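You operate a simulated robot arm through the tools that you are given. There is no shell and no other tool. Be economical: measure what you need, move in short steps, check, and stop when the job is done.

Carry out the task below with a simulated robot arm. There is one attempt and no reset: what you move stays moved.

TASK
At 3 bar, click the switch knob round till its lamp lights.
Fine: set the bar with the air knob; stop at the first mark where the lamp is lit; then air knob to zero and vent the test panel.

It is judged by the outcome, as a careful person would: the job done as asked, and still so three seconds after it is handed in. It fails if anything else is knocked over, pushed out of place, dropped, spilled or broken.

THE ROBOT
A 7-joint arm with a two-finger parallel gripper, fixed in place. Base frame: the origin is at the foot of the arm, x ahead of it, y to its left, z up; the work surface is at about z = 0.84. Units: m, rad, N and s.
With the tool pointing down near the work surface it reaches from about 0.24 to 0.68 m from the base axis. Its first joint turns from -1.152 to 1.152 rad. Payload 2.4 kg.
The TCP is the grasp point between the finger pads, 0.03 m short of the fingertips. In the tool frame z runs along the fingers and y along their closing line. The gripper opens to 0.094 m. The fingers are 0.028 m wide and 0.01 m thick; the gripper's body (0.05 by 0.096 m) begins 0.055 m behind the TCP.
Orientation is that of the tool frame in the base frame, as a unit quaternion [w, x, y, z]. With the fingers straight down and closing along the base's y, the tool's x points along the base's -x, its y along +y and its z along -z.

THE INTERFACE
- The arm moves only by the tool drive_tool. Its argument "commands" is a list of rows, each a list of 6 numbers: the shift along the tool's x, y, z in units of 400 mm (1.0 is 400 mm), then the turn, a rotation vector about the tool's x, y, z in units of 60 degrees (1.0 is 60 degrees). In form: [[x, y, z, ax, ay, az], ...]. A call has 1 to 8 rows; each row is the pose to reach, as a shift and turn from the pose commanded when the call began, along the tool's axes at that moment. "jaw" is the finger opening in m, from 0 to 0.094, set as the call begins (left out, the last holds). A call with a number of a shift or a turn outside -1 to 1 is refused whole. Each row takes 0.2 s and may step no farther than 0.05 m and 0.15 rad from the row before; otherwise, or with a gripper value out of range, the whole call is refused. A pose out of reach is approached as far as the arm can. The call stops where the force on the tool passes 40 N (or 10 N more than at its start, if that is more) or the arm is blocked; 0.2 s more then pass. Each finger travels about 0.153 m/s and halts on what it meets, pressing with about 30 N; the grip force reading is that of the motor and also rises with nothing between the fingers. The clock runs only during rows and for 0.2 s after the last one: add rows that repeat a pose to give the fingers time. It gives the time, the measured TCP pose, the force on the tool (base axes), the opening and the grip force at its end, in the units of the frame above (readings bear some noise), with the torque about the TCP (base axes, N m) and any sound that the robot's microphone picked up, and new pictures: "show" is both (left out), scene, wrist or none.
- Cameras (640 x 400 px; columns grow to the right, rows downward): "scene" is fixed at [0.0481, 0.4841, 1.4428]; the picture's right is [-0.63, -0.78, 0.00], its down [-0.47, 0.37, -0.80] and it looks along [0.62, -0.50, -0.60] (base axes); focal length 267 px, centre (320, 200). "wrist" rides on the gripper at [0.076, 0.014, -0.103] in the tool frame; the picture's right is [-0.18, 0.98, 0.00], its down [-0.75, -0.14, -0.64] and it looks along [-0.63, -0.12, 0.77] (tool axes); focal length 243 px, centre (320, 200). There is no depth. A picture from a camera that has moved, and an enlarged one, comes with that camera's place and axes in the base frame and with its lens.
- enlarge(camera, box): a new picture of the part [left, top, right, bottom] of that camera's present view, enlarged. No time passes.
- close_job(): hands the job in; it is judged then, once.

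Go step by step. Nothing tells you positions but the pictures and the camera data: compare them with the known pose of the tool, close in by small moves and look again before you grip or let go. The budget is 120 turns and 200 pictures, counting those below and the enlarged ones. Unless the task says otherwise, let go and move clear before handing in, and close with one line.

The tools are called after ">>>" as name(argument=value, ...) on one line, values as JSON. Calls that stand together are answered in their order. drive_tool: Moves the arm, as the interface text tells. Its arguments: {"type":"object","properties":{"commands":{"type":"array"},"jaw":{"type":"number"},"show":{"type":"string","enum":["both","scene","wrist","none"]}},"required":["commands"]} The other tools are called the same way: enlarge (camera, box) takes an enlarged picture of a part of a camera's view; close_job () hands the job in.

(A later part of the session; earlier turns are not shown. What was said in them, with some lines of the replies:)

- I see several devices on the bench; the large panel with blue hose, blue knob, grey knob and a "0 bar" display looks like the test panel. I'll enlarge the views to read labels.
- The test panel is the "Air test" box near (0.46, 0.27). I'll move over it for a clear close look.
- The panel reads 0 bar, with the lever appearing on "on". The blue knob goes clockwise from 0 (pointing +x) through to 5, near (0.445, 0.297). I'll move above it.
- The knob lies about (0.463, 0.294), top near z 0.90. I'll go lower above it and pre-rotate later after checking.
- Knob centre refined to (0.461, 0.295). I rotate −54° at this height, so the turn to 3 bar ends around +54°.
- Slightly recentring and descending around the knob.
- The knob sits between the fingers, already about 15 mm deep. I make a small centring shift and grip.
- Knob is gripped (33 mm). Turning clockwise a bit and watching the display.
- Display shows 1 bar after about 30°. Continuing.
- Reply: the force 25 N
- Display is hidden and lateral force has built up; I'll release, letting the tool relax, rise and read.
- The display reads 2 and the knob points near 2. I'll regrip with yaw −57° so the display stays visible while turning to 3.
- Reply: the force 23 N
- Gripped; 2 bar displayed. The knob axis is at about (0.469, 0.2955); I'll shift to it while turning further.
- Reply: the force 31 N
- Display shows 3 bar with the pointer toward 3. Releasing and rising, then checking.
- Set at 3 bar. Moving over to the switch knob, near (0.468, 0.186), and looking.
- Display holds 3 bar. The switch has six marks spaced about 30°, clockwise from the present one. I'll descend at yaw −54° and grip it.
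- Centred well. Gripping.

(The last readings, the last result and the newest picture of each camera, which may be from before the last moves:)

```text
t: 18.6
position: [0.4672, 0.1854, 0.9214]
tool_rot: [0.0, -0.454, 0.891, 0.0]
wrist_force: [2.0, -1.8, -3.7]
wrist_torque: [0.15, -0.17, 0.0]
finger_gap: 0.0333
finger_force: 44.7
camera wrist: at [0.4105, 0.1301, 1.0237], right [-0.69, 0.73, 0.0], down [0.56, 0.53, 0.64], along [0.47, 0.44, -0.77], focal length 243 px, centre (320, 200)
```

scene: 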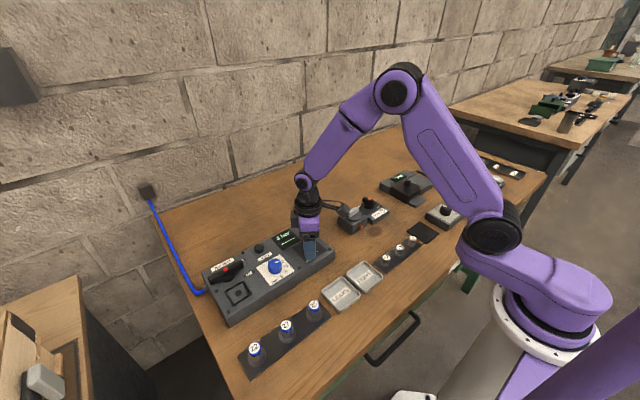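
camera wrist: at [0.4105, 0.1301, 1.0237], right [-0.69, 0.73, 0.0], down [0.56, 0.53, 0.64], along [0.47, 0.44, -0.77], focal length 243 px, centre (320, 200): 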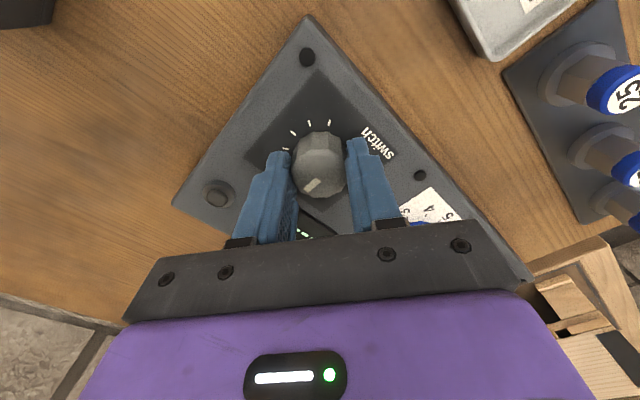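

Well centred; the round lamp at the panel corner is visible. Turning one click (30°).

>>> drive_tool(commands=[[0, 0, 0, 0, 0, 0.13], [0, 0, 0, 0, 0, 0.26], [0, 0, 0, 0, 0, 0.39], [0, 0, 0, 0, 0, 0.5], [0, 0, 0, 0, 0, 0.5]], show="wrist")

>>> enlarge(camera="wrist", box=[160, 60, 400, 230])

>>> enlarge(camera="scene", box=[260, 205, 350, 275])

```text
t: 19.8
position: [0.4665, 0.1844, 0.9213]
tool_rot: [0.0, -0.207, 0.978, 0.001]
wrist_force: [2.3, -0.1, -8.0]
wrist_torque: [-0.03, 0.01, 0.03]
finger_gap: 0.0336
finger_force: 45.2
camera wrist: at [0.3911, 0.166, 1.0237], right [-0.23, 0.97, 0.0], down [0.75, 0.18, 0.64], along [0.62, 0.15, -0.77], focal length 243 px, centre (320, 200)
```

wrist: 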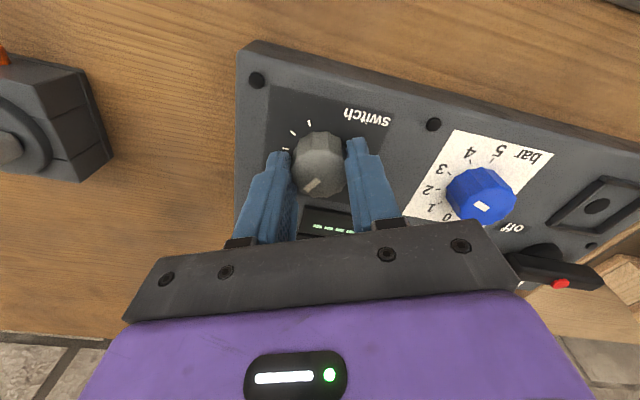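

```text
2.35 times, centred on (280, 145) of wrist
camera zoom: at [0.3911, 0.166, 1.0237], right [-0.23, 0.97, 0.0], down [0.75, 0.18, 0.64], along [0.62, 0.15, -0.77], focal length 571 px, centre (414, 329)
```

zoom: 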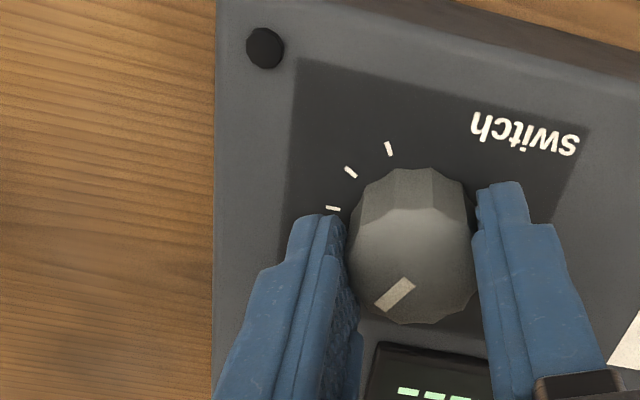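

```text
5.71 times, centred on (305, 240) of scene
camera zoom: at [0.0483, 0.4841, 1.4428], right [-0.63, -0.78, 0.0], down [-0.47, 0.37, -0.8], along [0.62, -0.5, -0.6], focal length 1528 px, centre (406, -29)
```

zoom: 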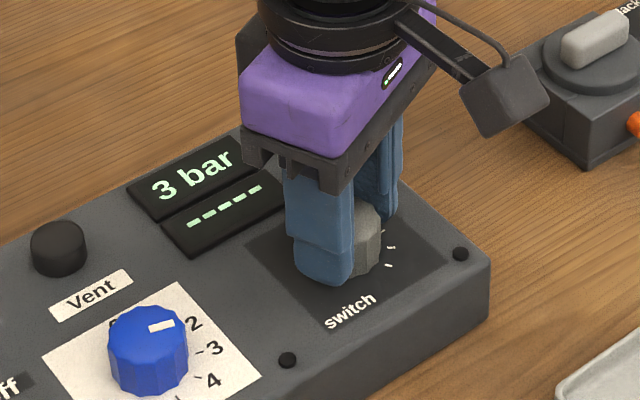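

The finger hides the lamp here. I'll release and rotate back to yaw −54° to see lamp and pointer.

>>> drive_tool(commands=[[0, 0, 0, 0, 0, 0], [0, 0, 0, 0, 0, 0], [0, 0, 0, 0, 0, -0.14], [0, 0, 0, 0, 0, -0.28], [0, 0, 0, 0, 0, -0.42], [0, 0, 0, 0, 0, -0.5], [0, 0, 0, 0, 0, -0.5]], jaw=0.046, show="wrist")

>>> enlarge(camera="wrist", box=[180, 60, 420, 230])

```text
t: 21.4
position: [0.4676, 0.1851, 0.9213]
tool_rot: [0.0, -0.454, 0.891, 0.0]
wrist_force: [0.3, 0.2, 0.0]
wrist_torque: [0.01, -0.01, -0.01]
finger_gap: 0.0461
finger_force: 0.0
camera wrist: at [0.4097, 0.1307, 1.0239], right [-0.69, 0.72, 0.0], down [0.56, 0.53, 0.64], along [0.47, 0.44, -0.77], focal length 243 px, centre (320, 200)
```

wrist: 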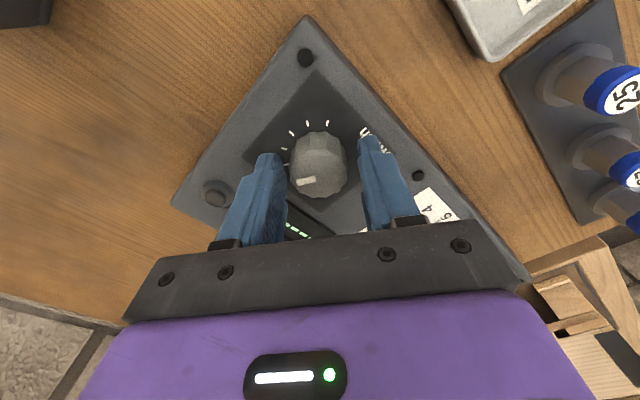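

```text
2.35 times, centred on (300, 145) of wrist
camera zoom: at [0.4097, 0.1307, 1.0239], right [-0.69, 0.72, 0.0], down [0.56, 0.53, 0.64], along [0.47, 0.44, -0.77], focal length 571 px, centre (367, 329)
```

zoom: 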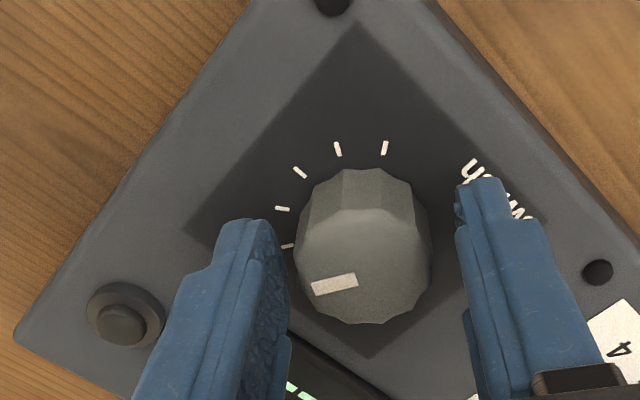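

Pointer is exactly on the first mark; the lamp is dark. Next click.

>>> drive_tool(commands=[[0, 0, 0, 0, 0, 0], [0, 0, 0, 0, 0, 0], [0, 0, 0, 0, 0, 0.13], [0, 0, 0, 0, 0, 0.26], [0, 0, 0, 0, 0, 0.39], [0, 0, 0, 0, 0, 0.5], [0, 0, 0, 0, 0, 0.5]], jaw=0.02, show="none")

>>> drive_tool(commands=[[0, 0, 0, 0, 0, 0], [0, 0, 0, 0, 0, 0], [0, 0, 0, 0, 0, -0.14], [0, 0, 0, 0, 0, -0.28], [0, 0, 0, 0, 0, -0.42], [0, 0, 0, 0, 0, -0.5], [0, 0, 0, 0, 0, -0.5]], jaw=0.046, show="wrist")

>>> enlarge(camera="wrist", box=[180, 60, 420, 230])

```text
t: 23.0
position: [0.4668, 0.1853, 0.9216]
tool_rot: [0.001, -0.207, 0.978, 0.001]
wrist_force: [11.7, -1.1, -5.8]
wrist_torque: [-0.07, -0.27, -0.02]
finger_gap: 0.0337
finger_force: 45.3
```

```text
t: 24.6
position: [0.4662, 0.1854, 0.9216]
tool_rot: [0.0, -0.455, 0.891, 0.0]
wrist_force: [-0.3, 0.2, -0.7]
wrist_torque: [-0.04, -0.02, 0.02]
finger_gap: 0.0461
finger_force: 0.1
camera wrist: at [0.4099, 0.1304, 1.0242], right [-0.69, 0.73, 0.0], down [0.56, 0.53, 0.64], along [0.47, 0.44, -0.77], focal length 243 px, centre (320, 200)
```

wrist: 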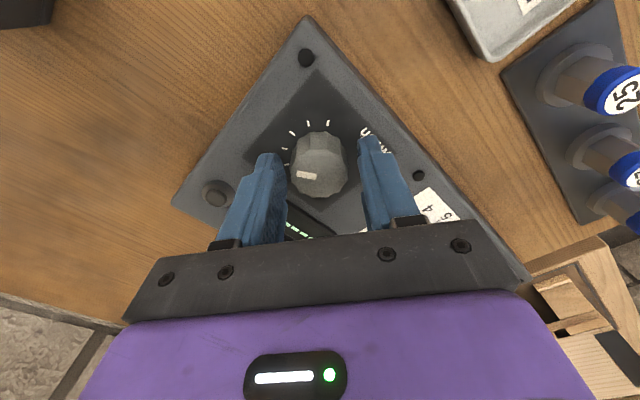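

```text
2.35 times, centred on (300, 145) of wrist
camera zoom: at [0.4099, 0.1304, 1.0242], right [-0.69, 0.73, 0.0], down [0.56, 0.53, 0.64], along [0.47, 0.44, -0.77], focal length 571 px, centre (367, 329)
```

zoom: 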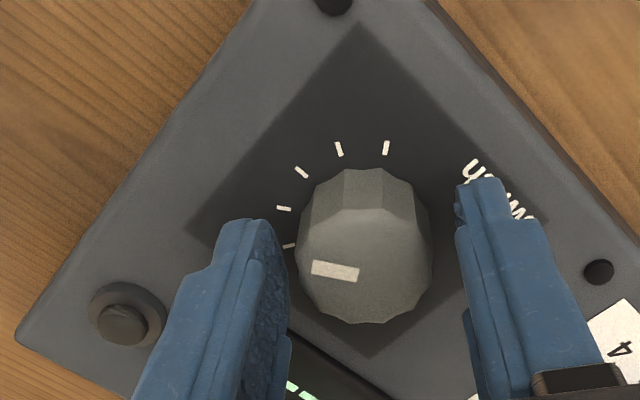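

Pointer is on the next mark; lamp is still dark. Next click.

>>> drive_tool(commands=[[0, 0, 0, 0, 0, 0], [0, 0, 0, 0, 0, 0], [0, 0, 0, 0, 0, 0.13], [0, 0, 0, 0, 0, 0.26], [0, 0, 0, 0, 0, 0.39], [0, 0, 0, 0, 0, 0.5], [0, 0, 0, 0, 0, 0.5]], jaw=0.02, show="none")

>>> drive_tool(commands=[[0, 0, 0, 0, 0, 0], [0, 0, 0, 0, 0, 0], [0, 0, 0, 0, 0, -0.14], [0, 0, 0, 0, 0, -0.28], [0, 0, 0, 0, 0, -0.42], [0, 0, 0, 0, 0, -0.5], [0, 0, 0, 0, 0, -0.5]], jaw=0.046, show="wrist")

>>> enlarge(camera="wrist", box=[180, 60, 420, 230])

```text
t: 26.2
position: [0.4663, 0.1851, 0.9222]
tool_rot: [0.0, -0.207, 0.978, 0.0]
wrist_force: [6.3, -2.8, -5.4]
wrist_torque: [-0.26, -0.62, 0.0]
finger_gap: 0.0336
finger_force: 45.2
```

```text
t: 27.8
position: [0.4653, 0.1857, 0.9201]
tool_rot: [-0.001, -0.454, 0.891, 0.0]
wrist_force: [-0.3, -0.1, 0.9]
wrist_torque: [0.0, 0.01, 0.0]
finger_gap: 0.0458
finger_force: 0.0
camera wrist: at [0.41, 0.1308, 1.0238], right [-0.69, 0.73, 0.0], down [0.56, 0.53, 0.64], along [0.47, 0.44, -0.77], focal length 243 px, centre (320, 200)
```

wrist: 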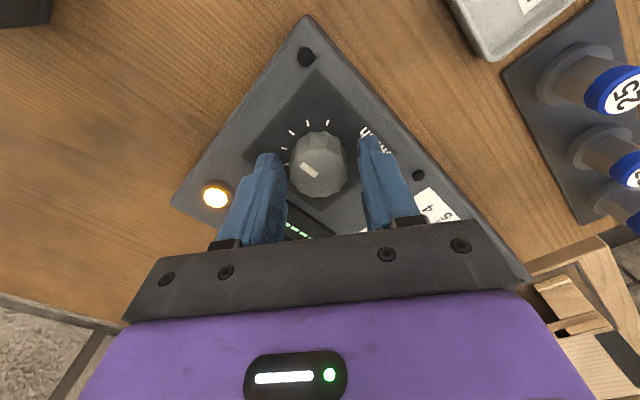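

```text
2.35 times, centred on (300, 145) of wrist
camera zoom: at [0.41, 0.1308, 1.0238], right [-0.69, 0.73, 0.0], down [0.56, 0.53, 0.64], along [0.47, 0.44, -0.77], focal length 571 px, centre (367, 329)
```

zoom: 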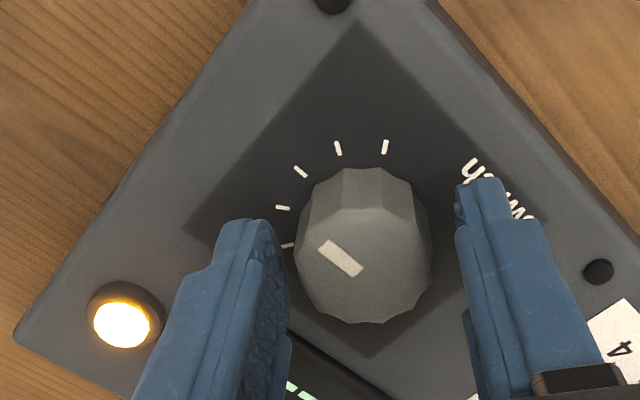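

The lamp is lit on the third mark, so I leave the switch. Next: rise, go to the air knob and turn it back to zero.

>>> drive_tool(commands=[[0, 0, -0.1, 0, 0, 0], [-0.04, 0.028, -0.12, 0, 0, 0.13], [-0.08, 0.056, -0.12, 0, 0, 0.27], [-0.12, 0.084, -0.12, 0, 0, 0.4], [-0.16, 0.112, -0.12, 0, 0, 0.54], [-0.2, 0.14, -0.12, 0, 0, 0.67], [-0.227, 0.158, -0.12, 0, 0, 0.81], [-0.227, 0.158, -0.12, 0, 0, 0.9]], jaw=0.065, show="both")

>>> enlarge(camera="scene", box=[240, 205, 350, 285])

```text
t: 29.6
position: [0.4692, 0.2962, 0.969]
tool_rot: [0.0, 0.001, 1.0, 0.0]
wrist_force: [-0.1, -0.1, -0.3]
wrist_torque: [0.04, 0.02, -0.03]
finger_gap: 0.065
finger_force: 0.1
camera wrist: at [0.3922, 0.3095, 1.0721], right [0.19, 0.98, 0.0], down [0.75, -0.14, 0.64], along [0.63, -0.12, -0.77], focal length 243 px, centre (320, 200)
```

scene: 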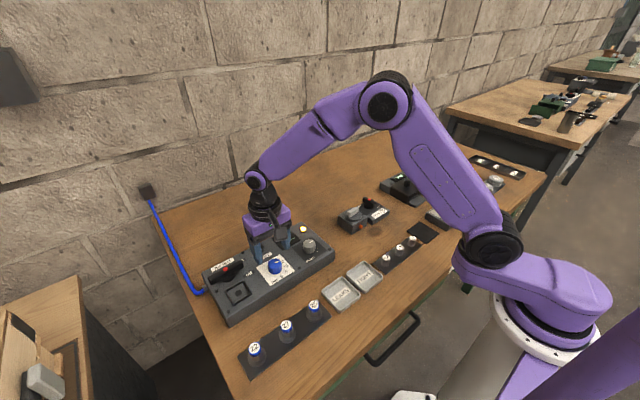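
wrist: 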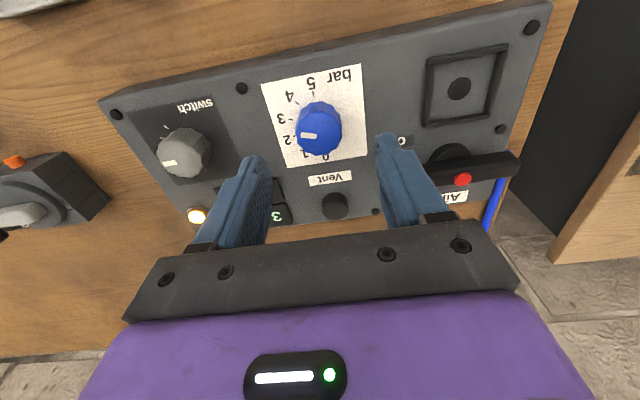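

```text
5.00 times, centred on (295, 245) of scene
camera zoom: at [0.048, 0.4841, 1.4428], right [-0.63, -0.78, 0.0], down [-0.47, 0.37, -0.8], along [0.62, -0.5, -0.6], focal length 1337 px, centre (445, -25)
```

zoom: 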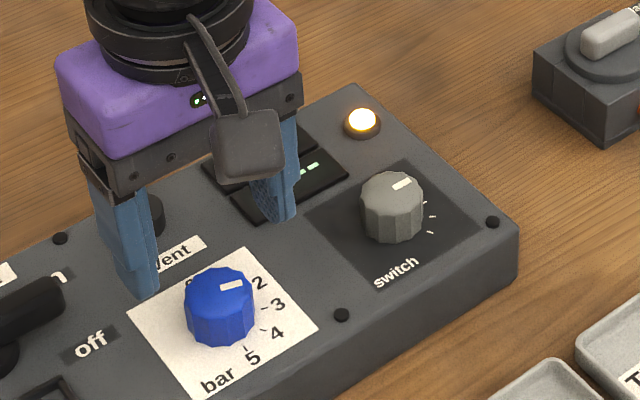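

Lamp stays lit. Rotating to +27° and descending on the air knob, then gripping.

>>> drive_tool(commands=[[0, 0, 0, 0, 0, 0.14], [0, 0, 0, 0, 0, 0.28], [0, 0, 0.03, 0, 0, 0.42], [0, 0, 0.08, 0, 0, 0.45], [0, 0, 0.119, 0, 0, 0.45], [0, 0, 0.119, 0, 0, 0.45]], show="wrist")

>>> drive_tool(commands=[[0, 0, 0, 0, 0, 0], [0, 0, 0, 0, 0, 0]], jaw=0.02, show="wrist")

```text
t: 31.0
position: [0.4698, 0.2952, 0.9221]
tool_rot: [-0.001, 0.234, 0.972, 0.0]
wrist_force: [0.3, 0.4, -0.6]
wrist_torque: [-0.02, 0.02, 0.02]
finger_gap: 0.0648
finger_force: 0.1
camera wrist: at [0.4067, 0.3422, 1.0243], right [0.61, 0.79, 0.0], down [0.61, -0.47, 0.64], along [0.51, -0.39, -0.77], focal length 243 px, centre (320, 200)
```

wrist: 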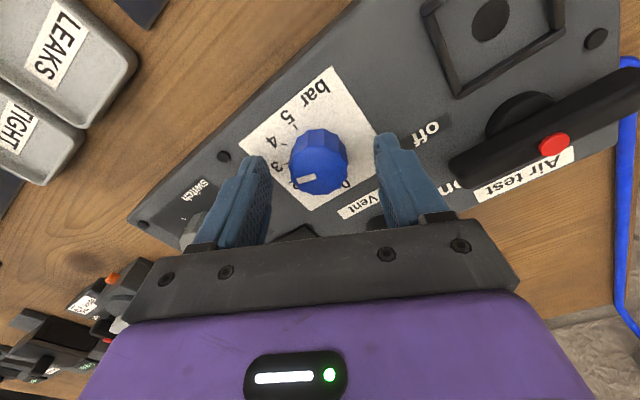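

```text
t: 31.6
position: [0.4689, 0.2945, 0.9214]
tool_rot: [0.0, 0.233, 0.972, -0.002]
wrist_force: [-2.9, -4.6, 2.0]
wrist_torque: [-0.08, 0.06, 0.0]
finger_gap: 0.0333
finger_force: 44.3
camera wrist: at [0.4066, 0.3416, 1.0243], right [0.61, 0.79, 0.0], down [0.61, -0.47, 0.64], along [0.51, -0.39, -0.77], focal length 243 px, centre (320, 200)
```

wrist: 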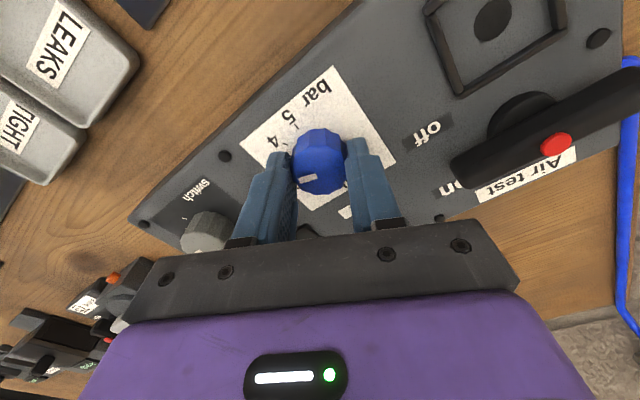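

Gripped well. Turning counter-clockwise 60°.

>>> drive_tool(commands=[[0, 0, 0, 0, 0, -0.13], [0, 0, 0, 0, 0, -0.26], [0, 0, 0, 0, 0, -0.39], [0, 0, 0, 0, 0, -0.52], [0, 0, 0, 0, 0, -0.65], [0, 0, 0, 0, 0, -0.78], [0, 0, 0, 0, 0, -0.9], [0, 0, 0, 0, 0, -1.0]], show="wrist")

>>> drive_tool(commands=[[0, 0, 0, 0, 0, -0.13], [0, 0, 0, 0, 0, -0.26], [0, 0, 0, 0, 0, -0.39], [0, 0, 0, 0, 0, -0.4]], show="wrist")

>>> enlarge(camera="wrist", box=[60, 60, 420, 240])

```text
t: 33.4
position: [0.4686, 0.2961, 0.9223]
tool_rot: [-0.001, -0.286, 0.958, 0.0]
wrist_force: [-8.4, -1.9, -3.0]
wrist_torque: [-0.13, 0.13, 0.0]
finger_gap: 0.0333
finger_force: 45.3
camera wrist: at [0.3964, 0.2648, 1.0243], right [-0.38, 0.92, 0.0], down [0.71, 0.29, 0.64], along [0.59, 0.25, -0.77], focal length 243 px, centre (320, 200)
```

wrist: 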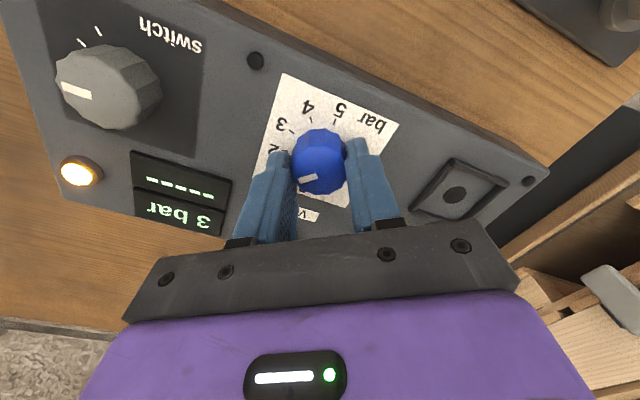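

```text
t: 34.4
position: [0.4692, 0.2959, 0.923]
tool_rot: [0.0, -0.479, 0.878, 0.0]
wrist_force: [-5.7, 0.3, -3.1]
wrist_torque: [-0.68, 0.65, 0.01]
finger_gap: 0.0333
finger_force: 44.9
camera wrist: at [0.4145, 0.2384, 1.0243], right [-0.73, 0.69, 0.0], down [0.53, 0.56, 0.64], along [0.44, 0.47, -0.77], focal length 243 px, centre (320, 200)
```

wrist: 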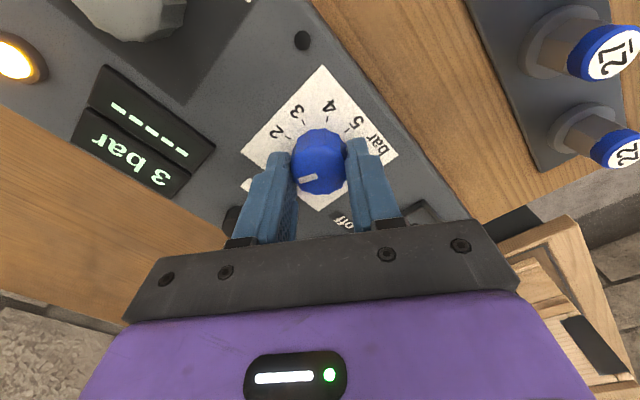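

```text
1.78 times, centred on (240, 150) of wrist
camera zoom: at [0.4145, 0.2384, 1.0243], right [-0.73, 0.69, 0.0], down [0.53, 0.56, 0.64], along [0.44, 0.47, -0.77], focal length 431 px, centre (462, 289)
```

zoom: 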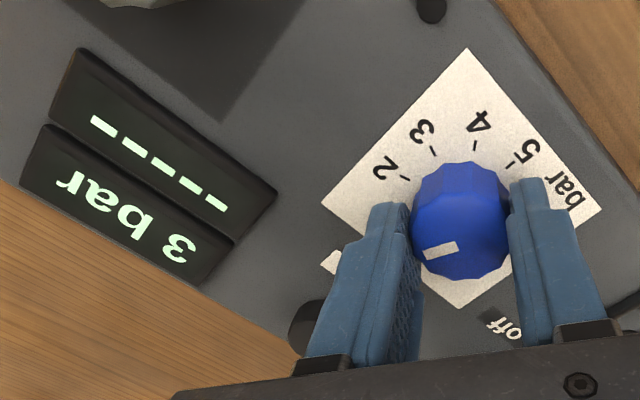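

Pressure holds at 3 until venting, as expected. The knob is about 24° from zero; continue gently.

>>> drive_tool(commands=[[0, 0, 0, 0, 0, -0.12], [0, 0, 0, 0, 0, -0.24], [0, 0, 0, 0, 0, -0.36], [0, 0, 0, 0, 0, -0.4], [0, 0, 0, 0, 0, -0.4]], show="wrist")

>>> enlarge(camera="wrist", box=[200, 60, 440, 240])

```text
t: 35.6
position: [0.4678, 0.295, 0.921]
tool_rot: [0.001, -0.65, 0.76, -0.001]
wrist_force: [-10.0, 2.3, 0.8]
wrist_torque: [-0.71, 0.49, -0.32]
finger_gap: 0.0331
finger_force: 45.4
camera wrist: at [0.4418, 0.2217, 1.0243], right [-0.94, 0.33, 0.0], down [0.26, 0.72, 0.64], along [0.21, 0.61, -0.77], focal length 243 px, centre (320, 200)
```

wrist: 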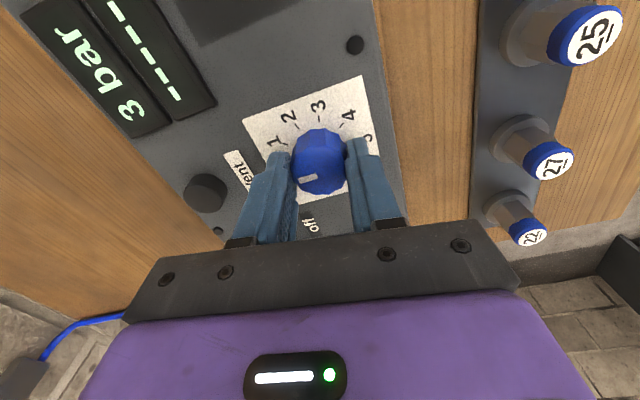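

```text
2.22 times, centred on (320, 150) of wrist
camera zoom: at [0.4418, 0.2217, 1.0243], right [-0.94, 0.33, 0.0], down [0.26, 0.72, 0.64], along [0.21, 0.61, -0.77], focal length 539 px, centre (320, 311)
```

zoom: 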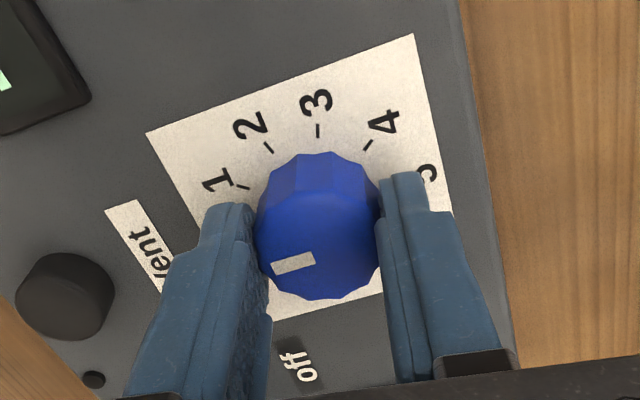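

The knob reached its stop at zero. Releasing, rising and turning back to yaw ~−33° to check.

>>> drive_tool(commands=[[0, 0, 0, 0, 0, 0], [0, 0, 0, 0, 0, 0], [0, 0, -0.11, 0, 0, 0], [0, 0, -0.14, 0, 0, 0.14], [0, 0, -0.14, 0, 0, 0.28], [0, 0, -0.14, 0, 0, 0.42], [0, 0, -0.14, 0, 0, 0.56], [0, 0, -0.14, 0, 0, 0.7]], jaw=0.065, show="wrist")

>>> enlarge(camera="wrist", box=[100, 40, 440, 240])

>>> enlarge(camera="scene", box=[230, 215, 320, 285])

```text
t: 37.4
position: [0.4679, 0.2954, 0.976]
tool_rot: [0.0, -0.332, 0.943, 0.0]
wrist_force: [0.6, 0.1, -0.1]
wrist_torque: [0.02, 0.0, 0.02]
finger_gap: 0.0651
finger_force: 0.1
camera wrist: at [0.3999, 0.258, 1.0804], right [-0.47, 0.88, 0.0], down [0.68, 0.36, 0.64], along [0.57, 0.3, -0.77], focal length 243 px, centre (320, 200)
```

wrist: 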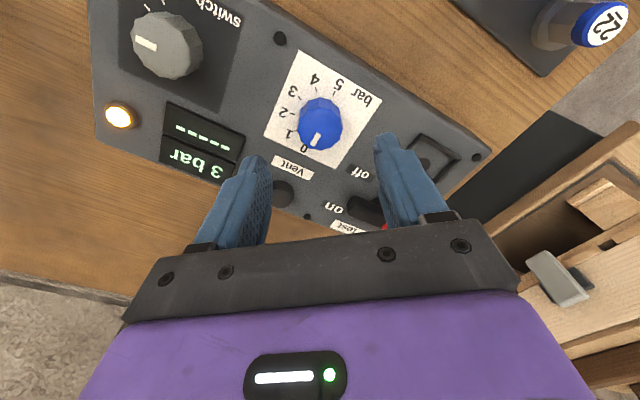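

```text
1.88 times, centred on (270, 140) of wrist
camera zoom: at [0.3999, 0.258, 1.0804], right [-0.47, 0.88, 0.0], down [0.68, 0.36, 0.64], along [0.57, 0.3, -0.77], focal length 457 px, centre (414, 313)
```

zoom: 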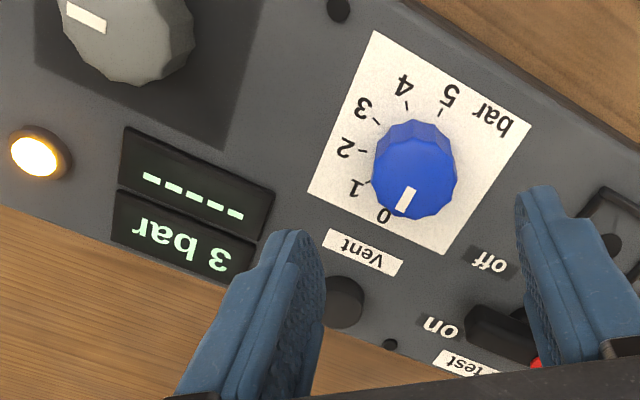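

```text
5.71 times, centred on (275, 250) of scene
camera zoom: at [0.0481, 0.4841, 1.4428], right [-0.63, -0.78, 0.0], down [-0.47, 0.37, -0.8], along [0.62, -0.5, -0.6], focal length 1528 px, centre (577, -86)
```

zoom: 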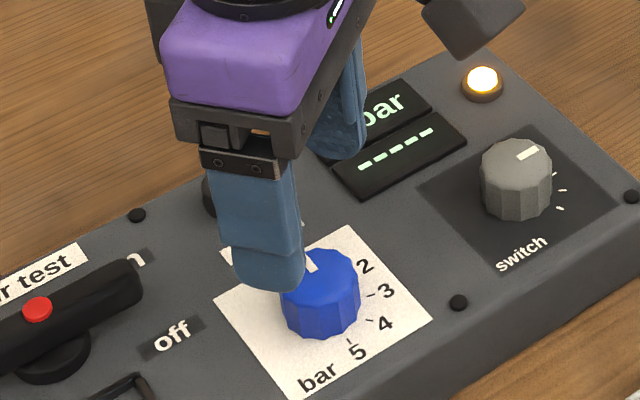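

Knob appears at 0; pressure still trapped at 3 bar. Now moving above the Vent button near (0.542, 0.294) with jaws closed.

>>> drive_tool(commands=[[0, 0, 0, 0, 0, 0.13], [-0.02, -0.017, 0, 0, 0, 0.26], [-0.06, -0.05, 0, 0, 0, 0.39], [-0.1, -0.085, 0, 0, 0, 0.52], [-0.1415, -0.119, 0, 0, 0, 0.647], [-0.1415, -0.119, 0, 0, 0, 0.647]], jaw=0.0)

>>> enlarge(camera="wrist", box=[160, 20, 480, 220])

>>> enlarge(camera="scene", box=[230, 215, 320, 285])

```text
t: 38.8
position: [0.5417, 0.2938, 0.9773]
tool_rot: [0.001, 0.0, 1.0, 0.0]
wrist_force: [1.4, -0.2, -0.1]
wrist_torque: [-0.02, 0.01, 0.0]
finger_gap: 0.0
finger_force: 30.3
camera wrist: at [0.4658, 0.3073, 1.08], right [0.18, 0.98, 0.0], down [0.75, -0.14, 0.64], along [0.63, -0.12, -0.77], focal length 243 px, centre (320, 200)
```

scene: 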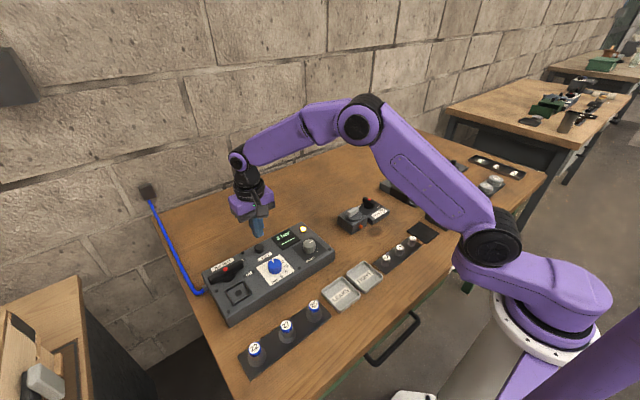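
wrist: 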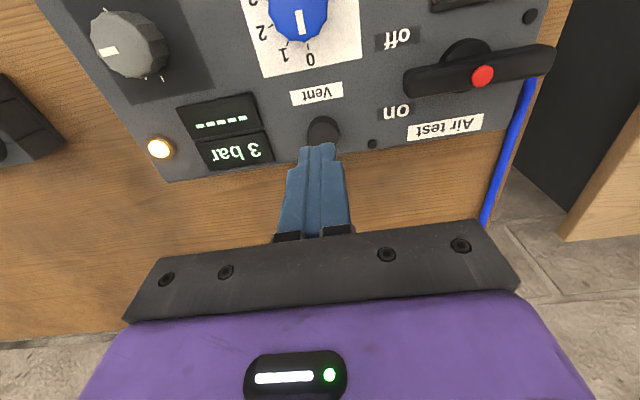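

```text
2.00 times, centred on (320, 120) of wrist
camera zoom: at [0.4658, 0.3073, 1.08], right [0.18, 0.98, 0.0], down [0.75, -0.14, 0.64], along [0.63, -0.12, -0.77], focal length 485 px, centre (320, 360)
```

zoom: 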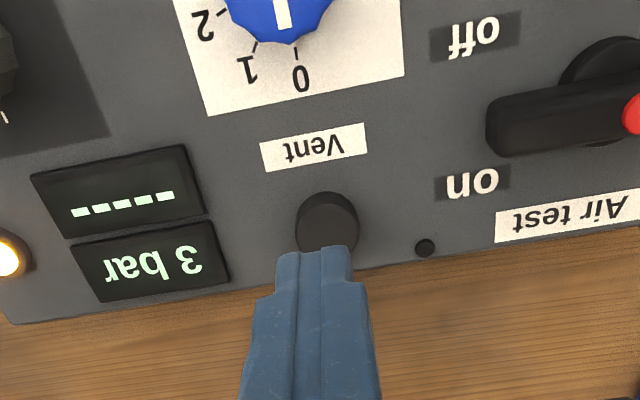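

```text
5.71 times, centred on (275, 250) of scene
camera zoom: at [0.0481, 0.4841, 1.4428], right [-0.63, -0.78, 0.0], down [-0.47, 0.37, -0.8], along [0.62, -0.5, -0.6], focal length 1528 px, centre (577, -86)
```

zoom: 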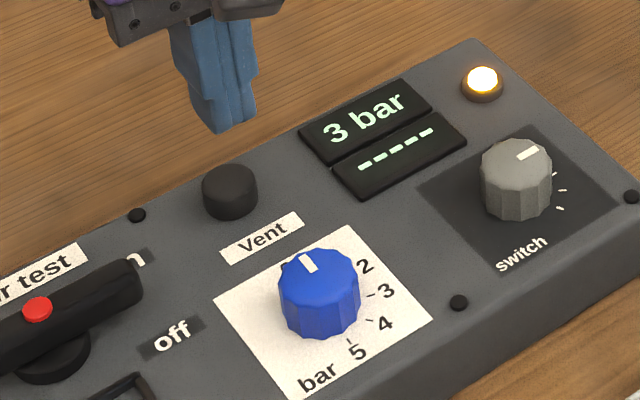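

The pointer matches its original zero position. Lowering onto the Vent button.

>>> drive_tool(commands=[[-0.004, 0.003, 0.05, 0, 0, 0], [-0.004, 0.003, 0.1, 0, 0, 0], [-0.004, 0.003, 0.115, 0, 0, 0], [-0.004, 0.003, 0.115, 0, 0, 0]])

>>> enlarge(camera="scene", box=[230, 215, 320, 285])

```text
t: 39.8
position: [0.5433, 0.2948, 0.9321]
tool_rot: [-0.001, -0.001, 1.0, -0.001]
wrist_force: [0.1, -0.4, -0.8]
wrist_torque: [-0.01, 0.02, 0.01]
finger_gap: 0.0
finger_force: 30.1
camera wrist: at [0.4671, 0.3082, 1.0342], right [0.18, 0.98, 0.0], down [0.75, -0.14, 0.64], along [0.63, -0.12, -0.77], focal length 243 px, centre (320, 200)
```

scene: 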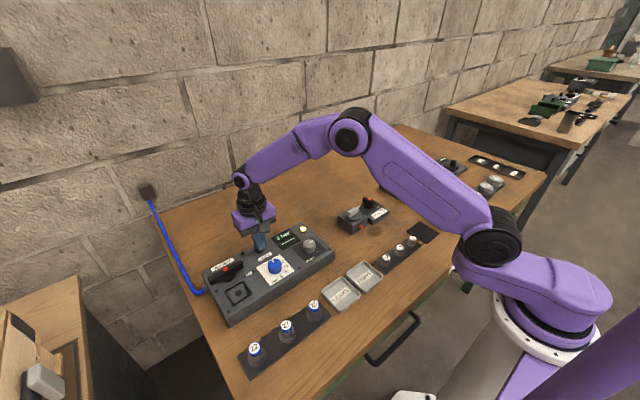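
wrist: 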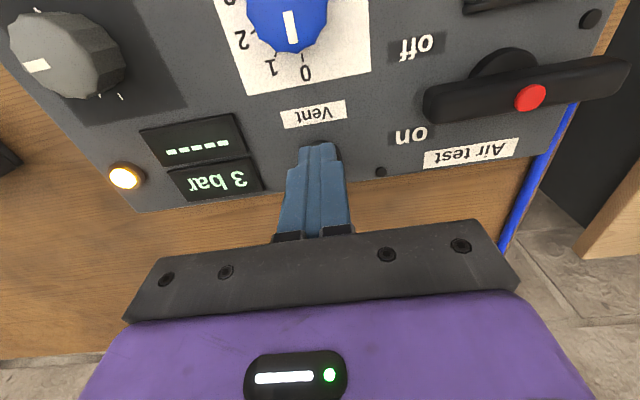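

```text
5.71 times, centred on (275, 250) of scene
camera zoom: at [0.0481, 0.4841, 1.4428], right [-0.63, -0.78, 0.0], down [-0.47, 0.37, -0.8], along [0.62, -0.5, -0.6], focal length 1528 px, centre (577, -86)
```

zoom: 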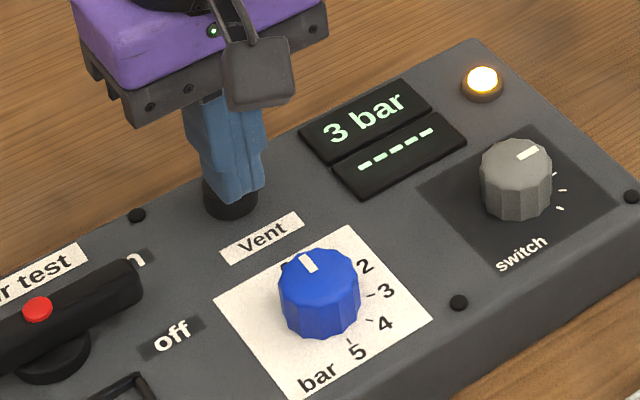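

The fingertips are just above the button. Pressing in small steps.

>>> drive_tool(commands=[[0, 0, 0.01, 0, 0, 0], [0, 0, 0.017, 0, 0, 0], [0, 0, 0.022, 0, 0, 0], [0, 0, 0.027, 0, 0, 0], [0, 0, 0.027, 0, 0, 0], [0, 0, 0.027, 0, 0, 0]], show="wrist")

```text
t: 41.2
position: [0.5434, 0.2957, 0.922]
tool_rot: [0.0, -0.001, 1.0, 0.0]
wrist_force: [-6.7, -2.4, 16.2]
wrist_torque: [-0.12, 0.17, -0.02]
finger_gap: 0.0
finger_force: 30.2
heard: click
camera wrist: at [0.4672, 0.3083, 1.0243], right [0.18, 0.98, 0.0], down [0.75, -0.14, 0.64], along [0.63, -0.12, -0.77], focal length 243 px, centre (320, 200)
```

wrist: 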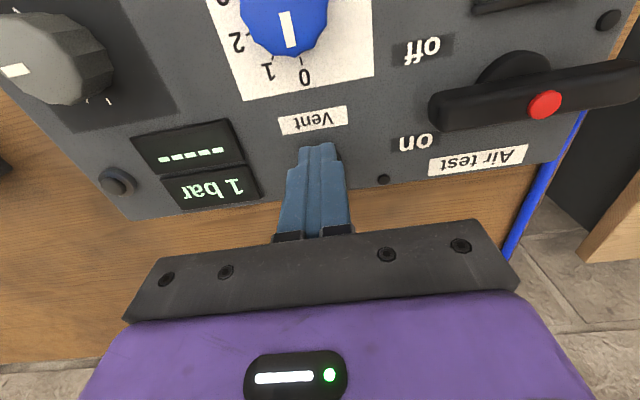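

A click, and pressure is falling (1 bar). Holding on.

>>> drive_tool(commands=[[0, 0, 0, 0, 0, 0], [0, 0, 0, 0, 0, 0], [0, 0, 0, 0, 0, 0], [0, 0, 0, 0, 0, 0], [0, 0, 0, 0, 0, 0], [0, 0, 0, 0, 0, 0], [0, 0, 0, 0, 0, 0], [0, 0, 0, 0, 0, 0]], show="wrist")

```text
t: 43.0
position: [0.5443, 0.2943, 0.9213]
tool_rot: [0.001, -0.002, 1.0, 0.0]
wrist_force: [-4.2, -0.9, 18.6]
wrist_torque: [-0.01, 0.02, 0.02]
finger_gap: 0.0001
finger_force: 29.2
camera wrist: at [0.4673, 0.3083, 1.024], right [0.18, 0.98, 0.0], down [0.75, -0.14, 0.64], along [0.63, -0.12, -0.77], focal length 243 px, centre (320, 200)
```

wrist: 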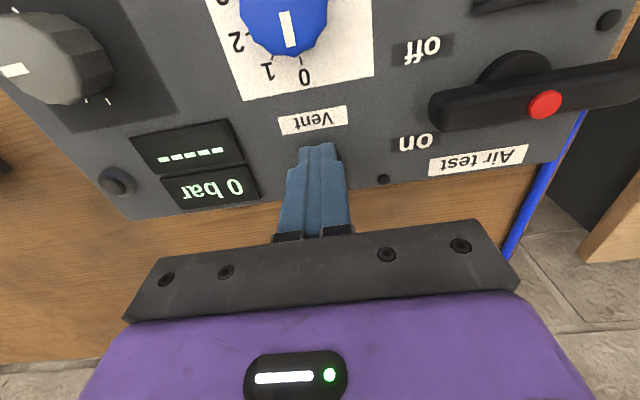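

Reads 0 bar. Rising clear and checking that it stays at zero.

>>> drive_tool(commands=[[0, 0, -0.1, 0, 0, 0], [0, 0, -0.2, 0, 0, 0], [0.05, 0, -0.3, 0, 0, 0], [0.1, 0, -0.4, 0, 0, 0], [0.15, 0, -0.45, 0, 0, 0], [0.15, 0, -0.45, 0, 0, 0], [0.15, 0, -0.45, 0, 0, 0], [0.15, 0, -0.45, 0, 0, 0]])

>>> enlarge(camera="scene", box=[200, 210, 340, 310])

>>> enlarge(camera="wrist", box=[200, 20, 480, 200])

```text
t: 44.8
position: [0.4849, 0.2945, 1.101]
tool_rot: [0.0, -0.002, 1.0, 0.0]
wrist_force: [0.9, 0.9, 0.4]
wrist_torque: [0.02, 0.02, -0.01]
finger_gap: 0.0001
finger_force: 30.2
camera wrist: at [0.4081, 0.3082, 1.2032], right [0.18, 0.98, 0.0], down [0.75, -0.14, 0.64], along [0.63, -0.12, -0.77], focal length 243 px, centre (320, 200)
```

scene: 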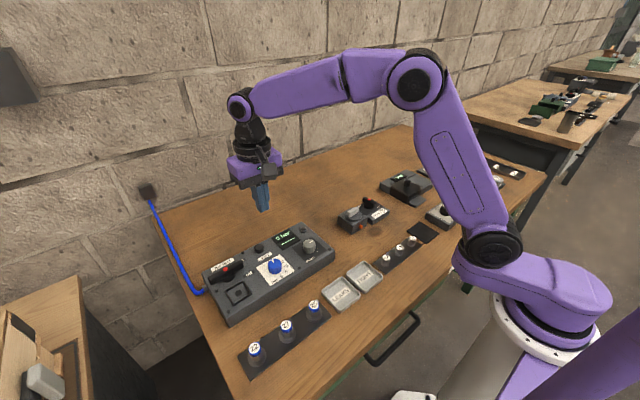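
wrist: 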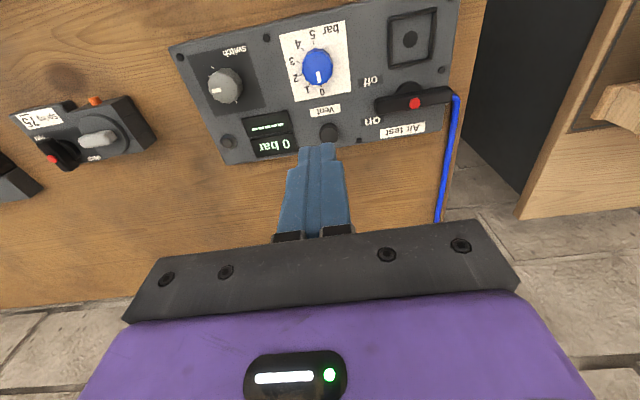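

```text
4.00 times, centred on (270, 260) of scene
camera zoom: at [0.0481, 0.4841, 1.4428], right [-0.63, -0.78, 0.0], down [-0.47, 0.37, -0.8], along [0.62, -0.5, -0.6], focal length 1070 px, centre (520, -40)
```

zoom: 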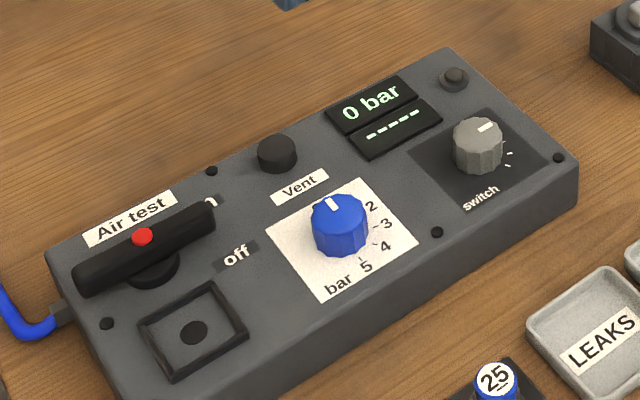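

```text
2.22 times, centred on (340, 110) of wrist
camera zoom: at [0.4081, 0.3082, 1.2032], right [0.18, 0.98, 0.0], down [0.75, -0.14, 0.64], along [0.63, -0.12, -0.77], focal length 539 px, centre (276, 400)
```

zoom: 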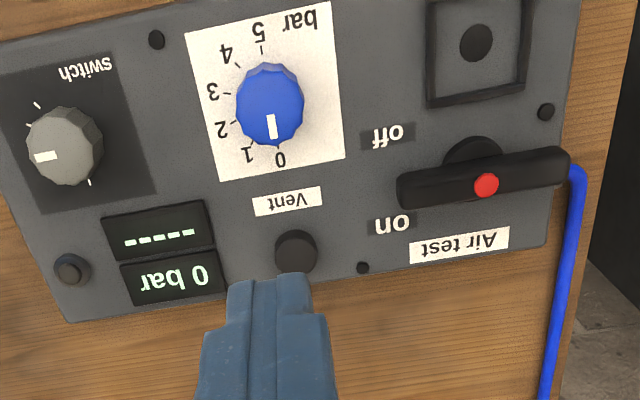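

The display holds 0 bar, the air knob is at 0, the switch is on its third mark, and the arm is clear. Handing in.

>>> close_job()

```text
The job is handed in.
```

At 3 bar I clicked the switch knob round to the third mark, the first where its lamp lit, then set the air knob to zero and vented the panel to 0 bar. The lamp went out as the pressure vented; the switch knob was left on that mark.
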